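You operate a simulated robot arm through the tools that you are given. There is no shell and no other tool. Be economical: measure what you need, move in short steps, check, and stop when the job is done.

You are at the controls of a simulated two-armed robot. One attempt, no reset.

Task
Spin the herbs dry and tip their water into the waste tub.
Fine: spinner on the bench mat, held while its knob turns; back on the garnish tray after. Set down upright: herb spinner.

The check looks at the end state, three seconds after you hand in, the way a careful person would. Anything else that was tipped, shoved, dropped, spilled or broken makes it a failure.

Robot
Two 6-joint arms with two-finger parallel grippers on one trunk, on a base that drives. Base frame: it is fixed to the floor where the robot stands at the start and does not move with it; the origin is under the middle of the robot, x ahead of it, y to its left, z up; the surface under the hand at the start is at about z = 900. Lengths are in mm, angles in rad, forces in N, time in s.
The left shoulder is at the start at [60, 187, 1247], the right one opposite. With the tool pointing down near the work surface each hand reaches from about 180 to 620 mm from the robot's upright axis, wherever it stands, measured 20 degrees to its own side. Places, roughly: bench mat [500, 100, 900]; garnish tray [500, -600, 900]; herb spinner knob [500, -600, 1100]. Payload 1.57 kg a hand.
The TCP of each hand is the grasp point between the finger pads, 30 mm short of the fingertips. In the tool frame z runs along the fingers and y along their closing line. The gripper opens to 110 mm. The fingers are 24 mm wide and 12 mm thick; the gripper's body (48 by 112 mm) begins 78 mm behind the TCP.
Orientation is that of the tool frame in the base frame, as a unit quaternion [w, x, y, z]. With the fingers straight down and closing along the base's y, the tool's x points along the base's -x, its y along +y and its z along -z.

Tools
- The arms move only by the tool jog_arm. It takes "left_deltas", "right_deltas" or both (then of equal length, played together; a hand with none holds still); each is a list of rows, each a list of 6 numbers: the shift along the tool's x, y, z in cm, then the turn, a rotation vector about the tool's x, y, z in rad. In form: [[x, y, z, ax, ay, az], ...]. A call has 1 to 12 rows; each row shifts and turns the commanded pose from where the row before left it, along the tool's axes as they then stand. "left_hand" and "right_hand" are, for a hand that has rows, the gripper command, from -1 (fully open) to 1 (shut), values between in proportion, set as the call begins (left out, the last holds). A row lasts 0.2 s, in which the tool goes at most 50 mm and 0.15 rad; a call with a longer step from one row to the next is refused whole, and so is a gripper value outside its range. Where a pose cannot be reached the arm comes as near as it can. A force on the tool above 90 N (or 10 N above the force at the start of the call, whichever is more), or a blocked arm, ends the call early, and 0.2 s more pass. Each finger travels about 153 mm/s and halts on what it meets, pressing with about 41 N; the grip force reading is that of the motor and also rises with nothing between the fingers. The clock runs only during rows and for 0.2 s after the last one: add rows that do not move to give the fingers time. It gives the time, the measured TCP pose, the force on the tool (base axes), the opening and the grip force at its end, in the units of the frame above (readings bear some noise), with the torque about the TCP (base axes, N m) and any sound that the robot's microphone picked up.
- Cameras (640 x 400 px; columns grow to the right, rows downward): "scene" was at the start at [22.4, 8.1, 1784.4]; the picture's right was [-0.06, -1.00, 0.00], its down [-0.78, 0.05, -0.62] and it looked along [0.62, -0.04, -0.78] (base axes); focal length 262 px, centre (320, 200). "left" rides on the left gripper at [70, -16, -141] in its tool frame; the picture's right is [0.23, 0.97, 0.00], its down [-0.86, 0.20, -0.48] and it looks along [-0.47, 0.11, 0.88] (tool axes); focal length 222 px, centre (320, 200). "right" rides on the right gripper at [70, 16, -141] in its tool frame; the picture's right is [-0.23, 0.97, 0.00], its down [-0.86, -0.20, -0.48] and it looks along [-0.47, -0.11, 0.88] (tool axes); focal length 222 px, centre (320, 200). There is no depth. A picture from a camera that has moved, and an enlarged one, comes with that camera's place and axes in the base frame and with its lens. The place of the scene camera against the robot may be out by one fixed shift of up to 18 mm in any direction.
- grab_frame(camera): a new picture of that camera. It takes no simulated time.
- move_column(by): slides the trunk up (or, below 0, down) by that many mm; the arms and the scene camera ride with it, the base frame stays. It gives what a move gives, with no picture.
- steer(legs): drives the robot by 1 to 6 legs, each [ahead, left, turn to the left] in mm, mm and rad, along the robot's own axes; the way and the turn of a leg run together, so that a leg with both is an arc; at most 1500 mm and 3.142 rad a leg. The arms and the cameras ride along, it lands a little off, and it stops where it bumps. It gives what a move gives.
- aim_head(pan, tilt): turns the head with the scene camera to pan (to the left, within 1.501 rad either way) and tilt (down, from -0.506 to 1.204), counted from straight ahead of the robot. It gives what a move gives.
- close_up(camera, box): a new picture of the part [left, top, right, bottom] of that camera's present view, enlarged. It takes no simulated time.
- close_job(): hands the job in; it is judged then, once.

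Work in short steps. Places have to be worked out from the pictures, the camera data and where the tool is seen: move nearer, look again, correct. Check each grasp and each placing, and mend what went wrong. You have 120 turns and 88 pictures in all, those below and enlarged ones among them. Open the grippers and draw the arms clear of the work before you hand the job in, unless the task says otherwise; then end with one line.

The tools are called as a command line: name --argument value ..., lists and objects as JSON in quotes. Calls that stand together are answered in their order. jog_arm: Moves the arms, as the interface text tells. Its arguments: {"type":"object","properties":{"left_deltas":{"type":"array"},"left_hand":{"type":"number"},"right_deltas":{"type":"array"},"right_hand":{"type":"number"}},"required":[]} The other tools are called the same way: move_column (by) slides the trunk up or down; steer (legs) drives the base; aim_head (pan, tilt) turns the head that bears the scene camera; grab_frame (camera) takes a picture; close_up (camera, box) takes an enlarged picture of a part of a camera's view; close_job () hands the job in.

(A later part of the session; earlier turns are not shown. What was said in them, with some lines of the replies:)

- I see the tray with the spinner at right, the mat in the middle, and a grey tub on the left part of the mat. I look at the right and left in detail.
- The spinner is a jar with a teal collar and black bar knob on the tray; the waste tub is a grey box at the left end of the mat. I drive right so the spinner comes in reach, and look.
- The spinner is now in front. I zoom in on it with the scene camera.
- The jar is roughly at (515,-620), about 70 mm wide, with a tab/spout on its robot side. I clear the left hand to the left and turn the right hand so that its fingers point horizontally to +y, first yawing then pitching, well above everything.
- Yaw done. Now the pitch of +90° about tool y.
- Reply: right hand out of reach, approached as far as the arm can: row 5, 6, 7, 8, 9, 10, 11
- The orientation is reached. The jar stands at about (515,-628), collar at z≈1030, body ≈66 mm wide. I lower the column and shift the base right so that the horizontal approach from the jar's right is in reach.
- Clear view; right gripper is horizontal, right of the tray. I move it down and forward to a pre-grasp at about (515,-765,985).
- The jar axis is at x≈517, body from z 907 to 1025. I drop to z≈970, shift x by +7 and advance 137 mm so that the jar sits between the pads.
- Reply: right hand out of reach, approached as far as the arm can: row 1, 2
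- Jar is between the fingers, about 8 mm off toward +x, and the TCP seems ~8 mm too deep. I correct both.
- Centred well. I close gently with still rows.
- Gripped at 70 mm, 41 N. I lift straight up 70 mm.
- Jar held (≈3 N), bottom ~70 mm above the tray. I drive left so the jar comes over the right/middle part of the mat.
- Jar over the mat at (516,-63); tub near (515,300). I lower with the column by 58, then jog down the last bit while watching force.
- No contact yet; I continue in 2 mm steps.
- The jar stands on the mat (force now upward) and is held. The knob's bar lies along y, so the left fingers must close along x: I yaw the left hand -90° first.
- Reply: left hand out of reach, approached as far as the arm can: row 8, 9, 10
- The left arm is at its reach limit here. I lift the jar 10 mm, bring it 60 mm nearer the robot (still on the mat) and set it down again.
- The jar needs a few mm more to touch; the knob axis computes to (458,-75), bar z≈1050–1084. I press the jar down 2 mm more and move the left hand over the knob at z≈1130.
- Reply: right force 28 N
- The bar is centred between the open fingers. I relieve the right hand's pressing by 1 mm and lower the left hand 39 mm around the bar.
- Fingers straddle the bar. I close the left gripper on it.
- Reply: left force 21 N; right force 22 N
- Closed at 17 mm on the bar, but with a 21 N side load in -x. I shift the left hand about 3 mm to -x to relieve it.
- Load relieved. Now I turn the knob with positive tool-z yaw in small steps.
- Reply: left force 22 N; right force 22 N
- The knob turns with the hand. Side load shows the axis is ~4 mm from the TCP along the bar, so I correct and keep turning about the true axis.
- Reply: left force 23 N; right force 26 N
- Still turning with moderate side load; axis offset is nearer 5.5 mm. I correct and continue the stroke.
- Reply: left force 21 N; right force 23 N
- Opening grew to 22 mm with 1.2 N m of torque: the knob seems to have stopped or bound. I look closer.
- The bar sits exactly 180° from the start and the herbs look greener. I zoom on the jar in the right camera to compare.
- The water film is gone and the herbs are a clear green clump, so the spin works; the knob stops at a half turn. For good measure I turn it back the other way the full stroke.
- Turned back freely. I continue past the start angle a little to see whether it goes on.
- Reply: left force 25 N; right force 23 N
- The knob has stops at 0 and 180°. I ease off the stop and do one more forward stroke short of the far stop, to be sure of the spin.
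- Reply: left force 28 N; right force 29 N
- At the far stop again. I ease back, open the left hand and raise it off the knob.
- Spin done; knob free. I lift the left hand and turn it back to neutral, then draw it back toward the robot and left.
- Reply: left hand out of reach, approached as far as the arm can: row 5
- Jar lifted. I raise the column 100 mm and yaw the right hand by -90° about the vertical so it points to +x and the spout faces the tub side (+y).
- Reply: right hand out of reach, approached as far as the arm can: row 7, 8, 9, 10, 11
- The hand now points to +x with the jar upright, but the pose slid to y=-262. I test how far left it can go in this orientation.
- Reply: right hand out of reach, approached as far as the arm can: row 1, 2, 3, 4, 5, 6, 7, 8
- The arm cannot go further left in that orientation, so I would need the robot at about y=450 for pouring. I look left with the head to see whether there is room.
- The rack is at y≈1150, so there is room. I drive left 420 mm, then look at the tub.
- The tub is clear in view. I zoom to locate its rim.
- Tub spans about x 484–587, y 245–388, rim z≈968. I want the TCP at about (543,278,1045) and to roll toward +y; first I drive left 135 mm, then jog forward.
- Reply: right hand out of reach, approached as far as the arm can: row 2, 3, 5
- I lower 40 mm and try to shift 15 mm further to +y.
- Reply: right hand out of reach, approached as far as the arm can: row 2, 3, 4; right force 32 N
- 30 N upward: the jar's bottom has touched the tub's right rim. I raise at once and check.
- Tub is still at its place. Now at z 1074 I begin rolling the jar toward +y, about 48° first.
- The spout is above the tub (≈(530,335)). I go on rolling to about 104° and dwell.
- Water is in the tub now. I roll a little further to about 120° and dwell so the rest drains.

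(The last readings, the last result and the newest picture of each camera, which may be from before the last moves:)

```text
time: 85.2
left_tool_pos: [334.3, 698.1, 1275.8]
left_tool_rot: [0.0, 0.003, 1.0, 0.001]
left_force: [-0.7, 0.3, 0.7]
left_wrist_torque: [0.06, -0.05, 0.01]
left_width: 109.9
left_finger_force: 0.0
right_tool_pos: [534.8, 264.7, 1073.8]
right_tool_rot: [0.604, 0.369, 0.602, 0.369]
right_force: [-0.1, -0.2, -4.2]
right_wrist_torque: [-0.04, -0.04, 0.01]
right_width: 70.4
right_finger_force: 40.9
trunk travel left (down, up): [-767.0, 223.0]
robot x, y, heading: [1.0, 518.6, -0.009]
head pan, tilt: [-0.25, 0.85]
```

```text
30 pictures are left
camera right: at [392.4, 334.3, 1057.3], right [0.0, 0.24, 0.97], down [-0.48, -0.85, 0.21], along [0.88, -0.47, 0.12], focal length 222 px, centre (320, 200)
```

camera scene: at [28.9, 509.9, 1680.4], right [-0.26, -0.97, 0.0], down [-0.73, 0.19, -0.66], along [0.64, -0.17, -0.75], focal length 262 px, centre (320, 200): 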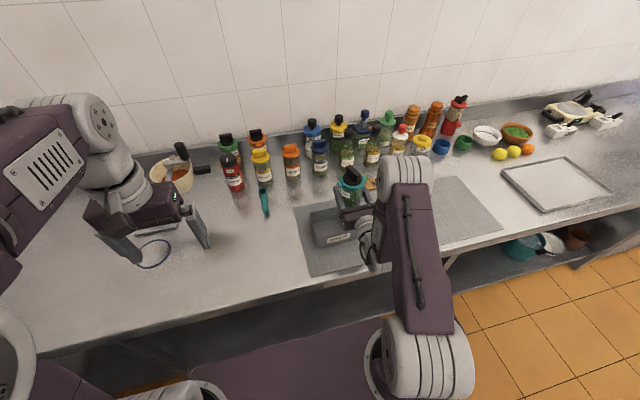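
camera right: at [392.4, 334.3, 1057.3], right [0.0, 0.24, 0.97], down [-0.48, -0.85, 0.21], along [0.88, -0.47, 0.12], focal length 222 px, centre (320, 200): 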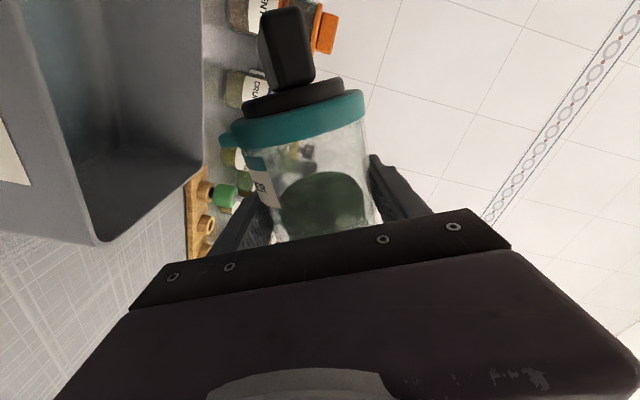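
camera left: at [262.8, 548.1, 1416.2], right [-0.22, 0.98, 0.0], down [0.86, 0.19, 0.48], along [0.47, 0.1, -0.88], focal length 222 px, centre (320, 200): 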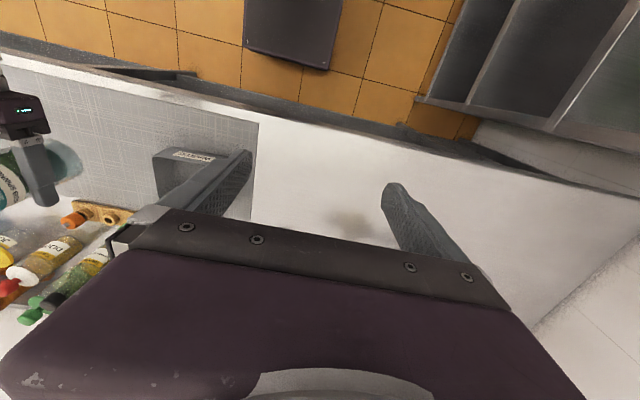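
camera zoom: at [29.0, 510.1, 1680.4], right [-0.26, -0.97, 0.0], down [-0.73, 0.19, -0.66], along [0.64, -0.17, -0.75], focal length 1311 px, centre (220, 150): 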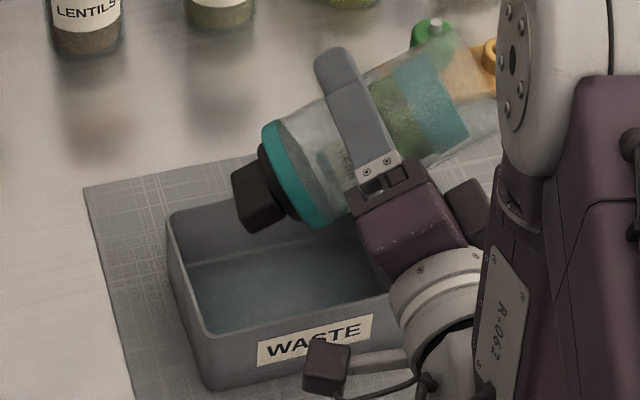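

The tub holds the water and the jar looks clear. I roll back upright by the same 2.04 rad in two calls.

jog_arm --right_deltas '[[0, 0, 0, 0, 0, 0.12], [0, 0, 0, 0, 0, 0.12], [0, 0, 0, 0, 0, 0.12], [0, 0, 0, 0, 0, 0.12], [0, 0, 0, 0, 0, 0.12], [0, 0, 0, 0, 0, 0.12], [0, 0, 0, 0, 0, 0.12], [0, 0, 0, 0, 0, 0.12], [0, 0, 0, 0, 0, 0.12], [0, 0, 0, 0, 0, 0.12]]'

jog_arm --right_deltas '[[0, 0, 0, 0, 0, 0.12], [0, 0, 0, 0, 0, 0.12], [0, 0, 0, 0, 0, 0.12], [0, 0, 0, 0, 0, 0.12], [0, 0, 0, 0, 0, 0.12], [0, 0, 0, 0, 0, 0.12], [0, 0, 0, 0, 0, 0.12], [1, 0, 0, 0, 0, 0], [1, 0, 0, 0, 0, 0], [1, 0, 0, 0, 0, 0], [0, 0, 0, 0, 0, 0]]'

close_up --camera "scene" --box '[270, 150, 430, 270]'

grab_frame --camera "right"

```text
time: 87.4
left_tool_pos: [334.3, 698.0, 1275.8]
left_tool_rot: [0.0, 0.003, 1.0, 0.0]
left_force: [0.3, 0.6, 0.1]
left_wrist_torque: [-0.01, 0.0, -0.01]
left_width: 110.1
left_finger_force: 0.1
right_tool_pos: [535.2, 265.4, 1073.5]
right_tool_rot: [0.289, 0.646, 0.288, 0.646]
right_force: [0.4, 0.0, -3.3]
right_wrist_torque: [0.0, -0.03, -0.02]
right_width: 70.4
right_finger_force: 41.2
trunk travel left (down, up): [-767.0, 223.0]
robot x, y, heading: [9.9, 518.0, -0.008]
head pan, tilt: [-0.25, 0.85]
```

```text
time: 89.8
left_tool_pos: [335.4, 697.7, 1275.2]
left_tool_rot: [-0.001, 0.004, 1.0, -0.001]
left_force: [0.0, -0.2, 0.4]
left_wrist_torque: [-0.01, 0.06, 0.01]
left_width: 109.8
left_finger_force: 0.2
right_tool_pos: [533.4, 264.2, 1102.8]
right_tool_rot: [0.002, 0.707, 0.0, 0.707]
right_force: [0.9, -0.2, -3.5]
right_wrist_torque: [-0.02, -0.04, 0.02]
right_width: 70.6
right_finger_force: 41.3
trunk travel left (down, up): [-767.0, 223.0]
robot x, y, heading: [4.0, 515.9, -0.011]
head pan, tilt: [-0.25, 0.85]
```

```text
3.33 times, centred on (350, 210) of scene
camera zoom: at [29.1, 510.1, 1680.4], right [-0.26, -0.97, 0.0], down [-0.73, 0.19, -0.66], along [0.64, -0.17, -0.75], focal length 874 px, centre (220, 167)
```

zoom: 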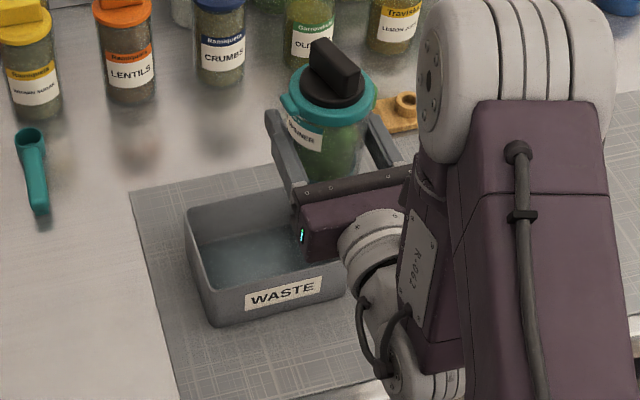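

```text
28 pictures are left
camera right: at [391.0, 248.4, 1173.9], right [0.0, -0.97, -0.23], down [-0.48, 0.2, -0.86], along [0.88, 0.11, -0.47], focal length 222 px, centre (320, 200)
```

right: 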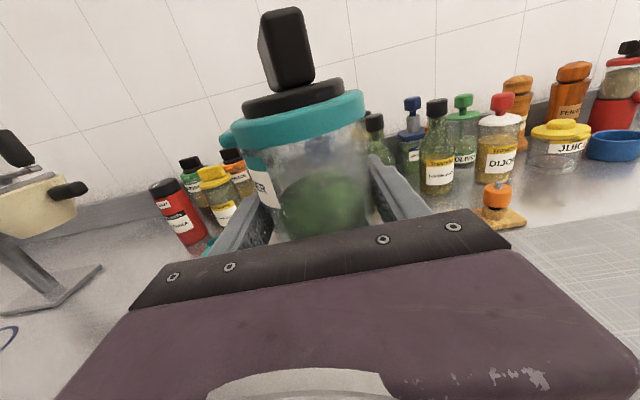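

Jar upright, water in the tub. I drive right 900 mm to bring the jar above the tray.

steer --legs '[[0, -900, 0.01]]'

grab_frame --camera "scene"

```text
time: 94.5
left_tool_pos: [326.7, -190.4, 1275.0]
left_tool_rot: [-0.001, 0.002, 1.0, 0.0]
left_force: [0.4, -0.2, -0.7]
left_wrist_torque: [0.0, -0.03, -0.04]
left_width: 110.0
left_finger_force: 0.0
right_tool_pos: [527.0, -623.8, 1104.4]
right_tool_rot: [0.0, 0.707, 0.003, 0.707]
right_force: [0.0, 0.6, -3.4]
right_wrist_torque: [-0.01, -0.04, 0.02]
right_width: 70.2
right_finger_force: 41.5
trunk travel left (down, up): [-767.0, 223.0]
robot x, y, heading: [-0.9, -376.9, -0.007]
head pan, tilt: [-0.25, 0.85]
```

```text
27 pictures are left
camera scene: at [21.8, -379.6, 1680.4], right [-0.25, -0.97, 0.0], down [-0.73, 0.19, -0.66], along [0.64, -0.17, -0.75], focal length 262 px, centre (320, 200)
```

scene: 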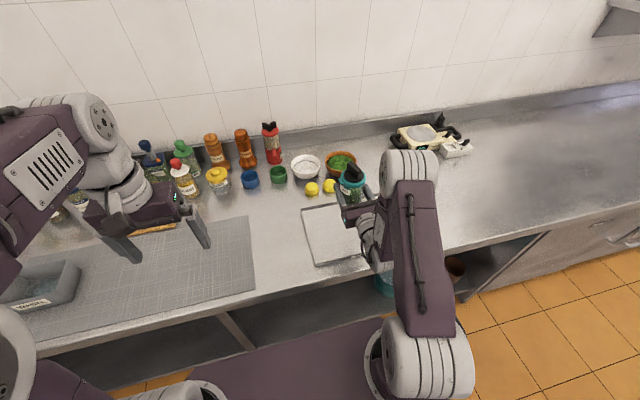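

Jar hovers over the tray (tray centre ≈(533,-640)). I lower the column by 70 and check clearances.

move_column --by -70

aim_head --pan -0.45 --tilt 0.85

close_up --camera "scene" --box '[220, 130, 460, 310]'

grab_frame --camera "left"

```text
time: 95.6
left_tool_pos: [325.9, -190.4, 1206.1]
left_tool_rot: [0.001, 0.002, 1.0, -0.001]
left_force: [0.0, 0.0, 0.2]
left_wrist_torque: [0.04, 0.03, 0.0]
left_width: 109.9
left_finger_force: 0.1
right_tool_pos: [526.2, -622.6, 1034.5]
right_tool_rot: [0.0, 0.707, 0.002, 0.707]
right_force: [0.4, -1.0, -3.7]
right_wrist_torque: [0.0, -0.01, 0.02]
right_width: 70.2
right_finger_force: 40.9
trunk travel left (down, up): [-697.0, 293.0]
robot x, y, heading: [1.3, -372.7, -0.012]
head pan, tilt: [-0.25, 0.85]
```

```text
time: 96.3
left_tool_pos: [327.6, -191.2, 1204.6]
left_tool_rot: [0.0, 0.001, 1.0, -0.001]
left_force: [-0.3, 0.1, -0.1]
left_wrist_torque: [0.01, 0.0, -0.01]
left_width: 110.0
left_finger_force: 0.0
right_tool_pos: [527.6, -624.4, 1034.1]
right_tool_rot: [0.0, 0.707, 0.002, 0.707]
right_force: [0.1, 0.9, -2.8]
right_wrist_torque: [0.0, -0.01, -0.01]
right_width: 70.5
right_finger_force: 41.0
trunk travel left (down, up): [-697.0, 293.0]
robot x, y, heading: [-3.3, -373.1, -0.002]
head pan, tilt: [-0.45, 0.85]
```

```text
2.22 times, centred on (340, 220) of scene
camera zoom: at [16.3, -395.0, 1610.4], right [-0.44, -0.9, 0.0], down [-0.68, 0.33, -0.66], along [0.59, -0.29, -0.75], focal length 583 px, centre (276, 156)
```

zoom: 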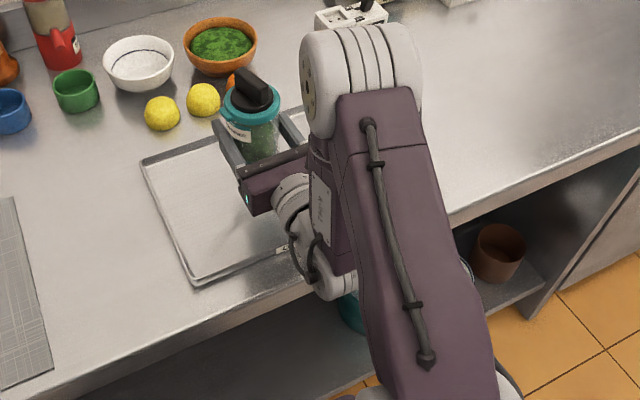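

```text
25 pictures are left
camera left: at [256.1, -207.3, 1346.3], right [-0.22, 0.97, 0.0], down [0.86, 0.2, 0.48], along [0.47, 0.11, -0.88], focal length 222 px, centre (320, 200)
```

left: 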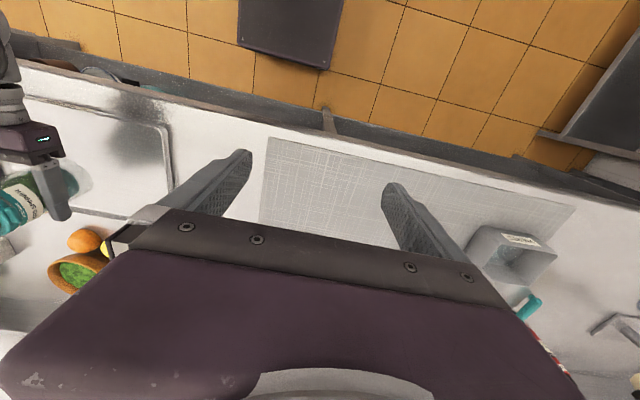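

In this orientation the wrist hangs low near the bench edge, so I prefer the earlier side grip direction (+y), which was proven here. I raise the column back up and yaw the hand +90° while shifting left.

move_column --by 70

jog_arm --right_deltas '[[0, 0, 0, 0.1428, 0, 0], [0, 0, 0, 0.1428, 0, 0], [0, 0, 0, 0.1428, 0, 0], [0, -1.82, 0.83, 0.1428, 0, 0], [0, -1.68, 1.08, 0.1428, 0, 0], [0, -1.52, 1.3, 0.1428, 0, 0], [0, -1.3, 1.52, 0.1428, 0, 0], [0, -1.08, 1.68, 0.1428, 0, 0], [0, -0.83, 1.82, 0.1428, 0, 0], [0, -0.55, 1.92, 0.1428, 0, 0], [0, -0.28, 1.98, 0.1428, 0, 0], [0, 0, 0, 0, 0, 0]]'

grab_frame --camera "scene"

```text
time: 97.4
left_tool_pos: [326.4, -191.6, 1275.6]
left_tool_rot: [-0.001, 0.002, 1.0, 0.0]
left_force: [0.3, -0.1, 1.0]
left_wrist_torque: [0.0, -0.01, -0.01]
left_width: 109.9
left_finger_force: 0.1
right_tool_pos: [527.6, -623.0, 1104.5]
right_tool_rot: [0.001, 0.707, 0.002, 0.707]
right_force: [0.1, 0.5, -4.2]
right_wrist_torque: [-0.03, -0.04, 0.01]
right_width: 70.4
right_finger_force: 40.7
trunk travel left (down, up): [-767.0, 223.0]
robot x, y, heading: [3.1, -372.7, -0.008]
head pan, tilt: [-0.45, 0.85]
```

```text
time: 100.0
left_tool_pos: [326.4, -191.9, 1275.9]
left_tool_rot: [0.0, 0.001, 1.0, 0.0]
left_force: [0.3, -0.2, 0.7]
left_wrist_torque: [0.01, 0.02, -0.02]
left_width: 110.1
left_finger_force: 0.0
right_tool_pos: [526.0, -463.6, 1105.0]
right_tool_rot: [-0.499, 0.501, 0.501, 0.499]
right_force: [0.1, 0.1, -3.7]
right_wrist_torque: [0.03, 0.03, 0.01]
right_width: 70.4
right_finger_force: 41.2
trunk travel left (down, up): [-767.0, 223.0]
robot x, y, heading: [-3.7, -374.4, -0.006]
head pan, tilt: [-0.45, 0.85]
```

```text
24 pictures are left
camera scene: at [15.8, -395.3, 1680.4], right [-0.44, -0.9, 0.0], down [-0.67, 0.33, -0.66], along [0.59, -0.29, -0.75], focal length 262 px, centre (320, 200)
```

scene: 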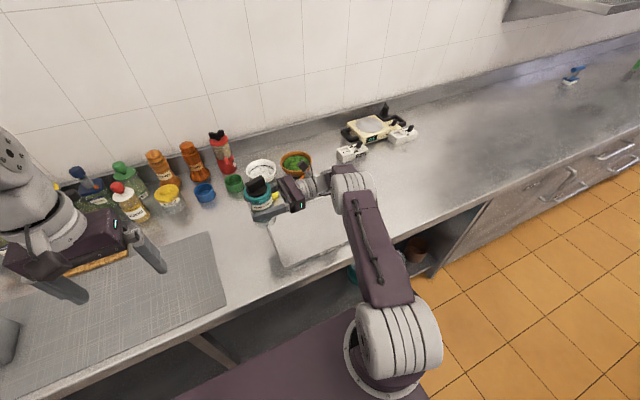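

Orientation is back to +y cleanly. I drive 160 mm right, lower the column 100, then look.

steer --legs '[[0, -162, 0]]'

move_column --by -95

close_up --camera "scene" --box '[200, 120, 440, 290]'

```text
time: 101.4
left_tool_pos: [324.9, -350.4, 1275.8]
left_tool_rot: [0.0, 0.0, 1.0, -0.002]
left_force: [-0.3, 0.7, 0.0]
left_wrist_torque: [0.01, 0.01, 0.01]
left_width: 110.2
left_finger_force: 0.1
right_tool_pos: [525.8, -621.3, 1102.7]
right_tool_rot: [-0.5, 0.5, 0.502, 0.498]
right_force: [0.1, -0.2, -3.6]
right_wrist_torque: [0.0, 0.01, 0.0]
right_width: 70.4
right_finger_force: 40.4
trunk travel left (down, up): [-767.0, 223.0]
robot x, y, heading: [0.5, -537.5, -0.007]
head pan, tilt: [-0.45, 0.85]
```

```text
time: 102.7
left_tool_pos: [324.7, -352.8, 1180.2]
left_tool_rot: [0.0, 0.0, 1.0, 0.0]
left_force: [0.3, 0.5, 0.0]
left_wrist_torque: [0.02, -0.02, -0.01]
left_width: 110.0
left_finger_force: 0.2
right_tool_pos: [524.9, -623.5, 1009.4]
right_tool_rot: [-0.501, 0.498, 0.503, 0.497]
right_force: [-0.2, -0.7, -3.3]
right_wrist_torque: [0.02, -0.02, -0.02]
right_width: 70.1
right_finger_force: 41.1
trunk travel left (down, up): [-672.0, 318.0]
robot x, y, heading: [-3.4, -532.2, -0.003]
head pan, tilt: [-0.45, 0.85]
```

```text
2.35 times, centred on (320, 205) of scene
camera zoom: at [15.5, -557.9, 1585.4], right [-0.44, -0.9, 0.0], down [-0.68, 0.33, -0.66], along [0.59, -0.29, -0.75], focal length 617 px, centre (320, 188)
```

zoom: 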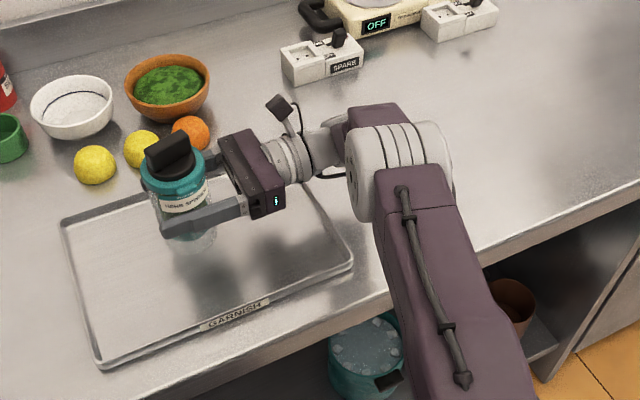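

All clear. I jog down 24 mm, then feel for contact.

jog_arm --right_deltas '[[-0.4, 0, 0, 0, 0, 0], [-0.4, 0, 0, 0, 0, 0], [-0.4, 0, 0, 0, 0, 0], [-0.4, 0, 0, 0, 0, 0], [-0.4, 0, 0, 0, 0, 0], [-0.2, 0, 0, 0, 0, 0], [0, 0, 0, 0, 0, 0]]'

jog_arm --right_deltas '[[-0.15, 0, 0, 0, 0, 0], [-0.15, 0, 0, 0, 0, 0], [0, 0, 0, 0, 0, 0]]'

```text
time: 104.3
left_tool_pos: [325.6, -352.7, 1181.5]
left_tool_rot: [0.001, 0.0, 1.0, 0.0]
left_force: [1.2, 0.0, 0.1]
left_wrist_torque: [-0.01, 0.02, -0.03]
left_width: 110.0
left_finger_force: 0.1
right_tool_pos: [523.5, -623.4, 988.1]
right_tool_rot: [-0.5, 0.5, 0.501, 0.499]
right_force: [0.4, -0.5, -4.7]
right_wrist_torque: [-0.01, 0.01, -0.02]
right_width: 70.5
right_finger_force: 40.9
trunk travel left (down, up): [-672.0, 318.0]
robot x, y, heading: [-1.1, -536.5, -0.003]
head pan, tilt: [-0.45, 0.85]
```

```text
time: 105.1
left_tool_pos: [324.7, -352.7, 1179.9]
left_tool_rot: [-0.001, 0.0, 1.0, -0.001]
left_force: [0.0, 0.3, -0.2]
left_wrist_torque: [-0.03, -0.01, -0.04]
left_width: 109.9
left_finger_force: 0.1
right_tool_pos: [526.3, -623.7, 984.5]
right_tool_rot: [-0.501, 0.499, 0.502, 0.499]
right_force: [0.7, -0.5, -2.9]
right_wrist_torque: [0.02, 0.0, -0.03]
right_width: 70.4
right_finger_force: 41.0
trunk travel left (down, up): [-672.0, 318.0]
robot x, y, heading: [-2.9, -533.4, -0.002]
head pan, tilt: [-0.45, 0.85]
```

No contact yet; two more millimetre steps.

jog_arm --right_deltas '[[-0.15, 0, 0, 0, 0, 0], [-0.15, 0, 0, 0, 0, 0], [0, 0, 0, 0, 0, 0]]'

```text
time: 105.9
left_tool_pos: [325.3, -353.4, 1180.8]
left_tool_rot: [0.0, 0.001, 1.0, 0.0]
left_force: [0.3, 0.3, 0.1]
left_wrist_torque: [-0.01, -0.02, 0.0]
left_width: 110.2
left_finger_force: 0.1
right_tool_pos: [524.3, -623.8, 982.2]
right_tool_rot: [-0.501, 0.499, 0.502, 0.498]
right_force: [-0.6, -1.0, -2.3]
right_wrist_torque: [0.06, -0.03, -0.04]
right_width: 70.3
right_finger_force: 40.9
trunk travel left (down, up): [-672.0, 318.0]
robot x, y, heading: [-3.6, -535.3, -0.004]
head pan, tilt: [-0.45, 0.85]
```

jog_arm --right_deltas '[[-0.1, 0, 0, 0, 0, 0], [-0.1, 0, 0, 0, 0, 0], [0, 0, 0, 0, 0, 0]]'

```text
time: 106.7
left_tool_pos: [323.7, -352.8, 1181.2]
left_tool_rot: [0.001, 0.0, 1.0, 0.0]
left_force: [0.5, -0.1, -0.8]
left_wrist_torque: [0.02, 0.02, -0.02]
left_width: 110.1
left_finger_force: 0.1
right_tool_pos: [524.2, -624.6, 982.4]
right_tool_rot: [-0.501, 0.498, 0.501, 0.5]
right_force: [6.2, -1.0, 17.4]
right_wrist_torque: [0.26, 0.28, 0.04]
right_width: 70.1
right_finger_force: 40.8
trunk travel left (down, up): [-672.0, 318.0]
robot x, y, heading: [-5.0, -535.0, -0.003]
head pan, tilt: [-0.45, 0.85]
```

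Contact (17 N up): the jar stands on the tray. I ease up 1 mm, then open the fingers.

jog_arm --right_deltas '[[0.1, 0, 0, 0, 0, 0], [0, 0, 0, 0, 0, 0]]'

jog_arm --right_deltas '[[0, 0, 0, 0, 0, 0], [0, 0, 0, 0, 0, 0], [0, 0, 0, 0, 0, 0], [0, 0, 0, 0, 0, 0]]' --right_hand -1

close_up --camera "scene" --box '[200, 120, 440, 290]'

```text
time: 107.3
left_tool_pos: [324.8, -354.1, 1180.2]
left_tool_rot: [-0.001, -0.001, 1.0, -0.001]
left_force: [-0.4, 0.0, -0.8]
left_wrist_torque: [0.04, -0.03, 0.04]
left_width: 110.0
left_finger_force: 0.0
right_tool_pos: [524.6, -624.7, 980.4]
right_tool_rot: [-0.5, 0.499, 0.502, 0.499]
right_force: [4.9, -1.2, 14.3]
right_wrist_torque: [0.32, -0.17, -0.08]
right_width: 70.5
right_finger_force: 41.6
trunk travel left (down, up): [-672.0, 318.0]
robot x, y, heading: [-1.7, -534.2, -0.003]
head pan, tilt: [-0.45, 0.85]
```

```text
time: 108.3
left_tool_pos: [325.7, -352.8, 1181.0]
left_tool_rot: [-0.001, 0.0, 1.0, 0.0]
left_force: [-1.0, 0.3, 0.2]
left_wrist_torque: [-0.03, 0.06, -0.03]
left_width: 110.0
left_finger_force: 0.2
right_tool_pos: [524.2, -623.4, 978.9]
right_tool_rot: [-0.5, 0.499, 0.502, 0.498]
right_force: [-0.3, -0.4, 0.7]
right_wrist_torque: [-0.04, 0.03, -0.02]
right_width: 110.0
right_finger_force: 0.0
trunk travel left (down, up): [-672.0, 318.0]
robot x, y, heading: [4.0, -536.8, -0.007]
head pan, tilt: [-0.45, 0.85]
```

```text
2.35 times, centred on (320, 205) of scene
camera zoom: at [14.9, -557.3, 1585.4], right [-0.44, -0.9, 0.0], down [-0.68, 0.33, -0.66], along [0.59, -0.29, -0.75], focal length 617 px, centre (320, 188)
```

zoom: 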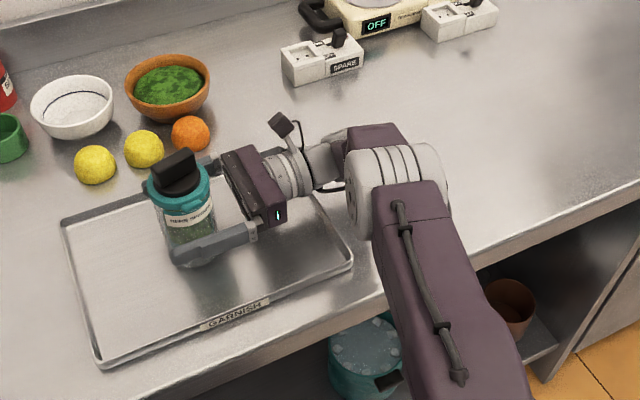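

The jar stands free and upright. I withdraw the hand straight back by driving right 150 mm, then raise it.

steer --legs '[[0, -150, 0]]'

move_column --by 180

aim_head --pan 0.3 --tilt 0.8

grab_frame --camera "scene"

```text
time: 109.7
left_tool_pos: [325.2, -502.8, 1181.9]
left_tool_rot: [0.0, 0.001, 1.0, 0.001]
left_force: [0.1, -0.2, 0.1]
left_wrist_torque: [-0.01, -0.03, -0.02]
left_width: 110.0
left_finger_force: 0.1
right_tool_pos: [524.4, -775.3, 980.0]
right_tool_rot: [-0.5, 0.5, 0.502, 0.499]
right_force: [-0.2, 0.5, -0.7]
right_wrist_torque: [0.02, -0.01, 0.02]
right_width: 109.9
right_finger_force: 0.0
trunk travel left (down, up): [-672.0, 318.0]
robot x, y, heading: [-3.3, -686.6, -0.003]
head pan, tilt: [-0.45, 0.85]
```

```text
time: 111.7
left_tool_pos: [323.7, -504.1, 1360.6]
left_tool_rot: [0.0, 0.001, 1.0, 0.001]
left_force: [-0.4, -0.1, -0.6]
left_wrist_torque: [0.01, 0.0, -0.02]
left_width: 110.1
left_finger_force: 0.1
right_tool_pos: [525.3, -775.3, 1158.8]
right_tool_rot: [-0.501, 0.498, 0.503, 0.498]
right_force: [1.1, -0.3, -0.8]
right_wrist_torque: [-0.01, -0.01, -0.03]
right_width: 109.9
right_finger_force: 0.0
trunk travel left (down, up): [-852.0, 138.0]
robot x, y, heading: [-0.0, -689.8, -0.003]
head pan, tilt: [-0.45, 0.85]
```

```text
time: 112.8
left_tool_pos: [325.3, -504.0, 1360.7]
left_tool_rot: [0.0, 0.001, 1.0, 0.0]
left_force: [0.6, 0.1, 0.1]
left_wrist_torque: [0.01, -0.01, 0.03]
left_width: 110.1
left_finger_force: 0.0
right_tool_pos: [524.6, -775.4, 1159.8]
right_tool_rot: [-0.5, 0.499, 0.502, 0.499]
right_force: [-0.3, 0.8, -0.2]
right_wrist_torque: [-0.03, 0.0, 0.03]
right_width: 110.0
right_finger_force: 0.0
trunk travel left (down, up): [-852.0, 138.0]
robot x, y, heading: [-2.1, -686.3, -0.006]
head pan, tilt: [0.3, 0.799]
```

```text
21 pictures are left
camera scene: at [21.4, -650.5, 1769.4], right [0.29, -0.96, 0.0], down [-0.69, -0.21, -0.7], along [0.67, 0.2, -0.72], focal length 262 px, centre (320, 200)
```

scene: 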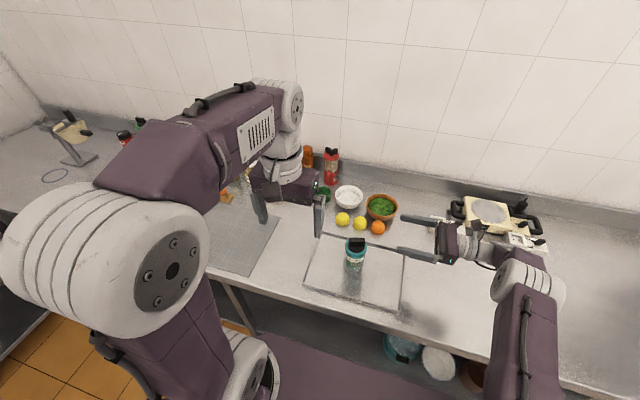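

The spinner stands on the tray. I inspect it, and the tub and mat, for residual water or spills.

close_up --camera "scene" --box '[295, 200, 425, 320]'

grab_frame --camera "left"

close_up --camera "left" --box '[360, 130, 640, 300]'

grab_frame --camera "right"

```text
3.33 times, centred on (360, 260) of scene
camera zoom: at [21.4, -650.5, 1769.4], right [0.29, -0.96, 0.0], down [-0.69, -0.21, -0.7], along [0.67, 0.2, -0.72], focal length 874 px, centre (187, 0)
```

zoom: 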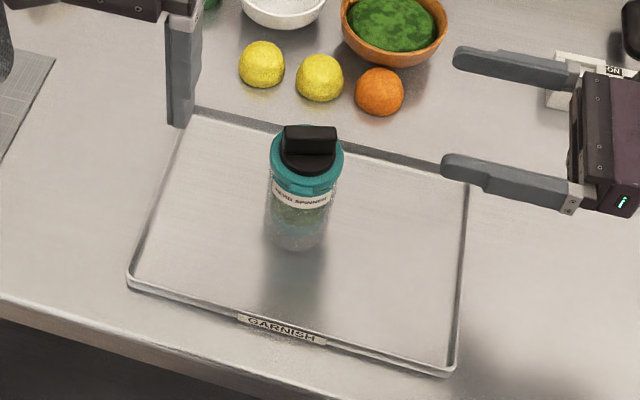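

```text
19 pictures are left
camera left: at [254.0, -520.2, 1501.3], right [-0.23, 0.97, 0.0], down [0.86, 0.2, 0.48], along [0.47, 0.11, -0.88], focal length 222 px, centre (320, 200)
```

left: 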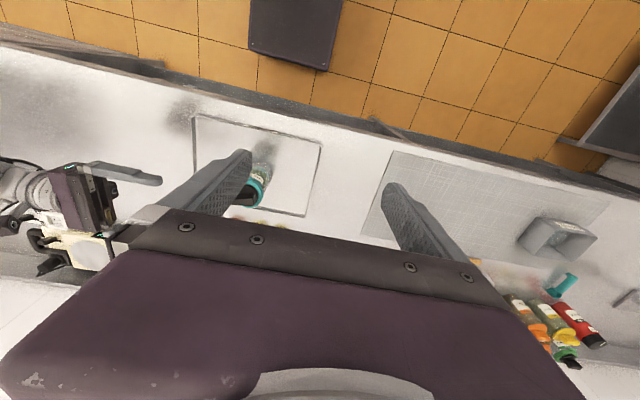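

```text
2.29 times, centred on (500, 215) of left
camera zoom: at [254.0, -520.2, 1501.3], right [-0.23, 0.97, 0.0], down [0.86, 0.2, 0.48], along [0.47, 0.11, -0.88], focal length 508 px, centre (-91, 166)
```

zoom: 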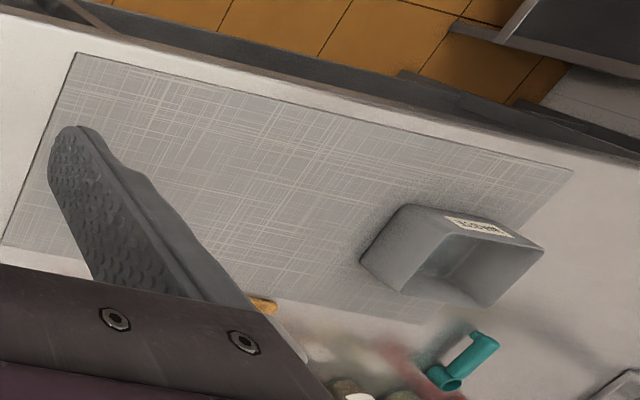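

```text
17 pictures are left
camera right: at [540.3, -916.6, 1230.3], right [0.97, 0.0, -0.23], down [-0.2, -0.48, -0.85], along [-0.11, 0.88, -0.47], focal length 222 px, centre (320, 200)
```

right: 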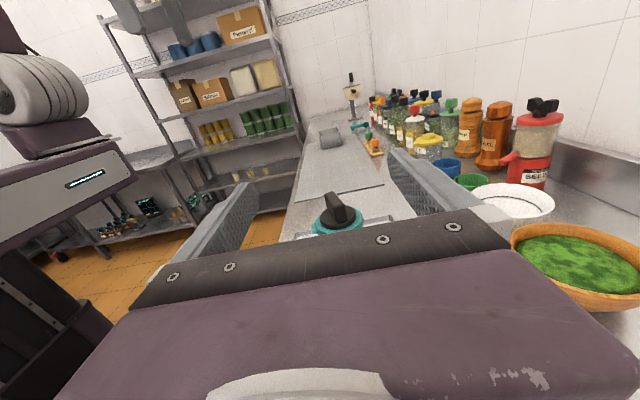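

Tray, tub and mat look right with no spill. One last zoom on the jar for leftover water.

close_up --camera "scene" --box '[335, 230, 375, 280]'

```text
8.00 times, centred on (355, 255) of scene
camera zoom: at [21.4, -650.5, 1769.4], right [0.29, -0.96, 0.0], down [-0.69, -0.21, -0.7], along [0.67, 0.2, -0.72], focal length 2098 px, centre (40, -240)
```

zoom: 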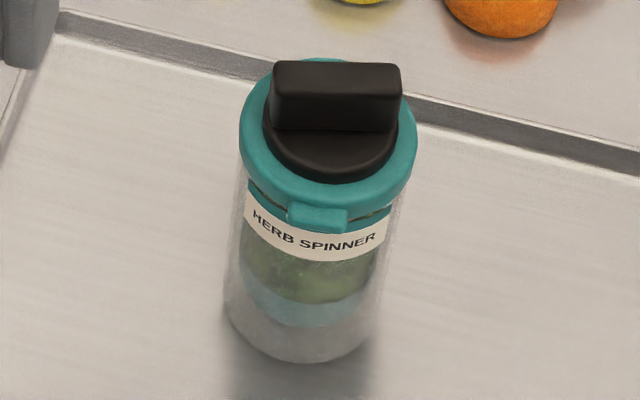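

The jar is upright with an empty bottom, the water is in the tub, and both hands are open and clear. I hand in.

close_job

```text
The job is handed in.
```

I spun the herbs on the bench mat with the jar held, tipped their water into the waste tub, and set the spinner back upright on the garnish tray. The knob stops at half a turn, so the spin was a half turn there, back, and there again. While lowering over the tub, the jar's base pressed on the rim at about 30 N; the tub did not move. No spills showed in the final pictures.
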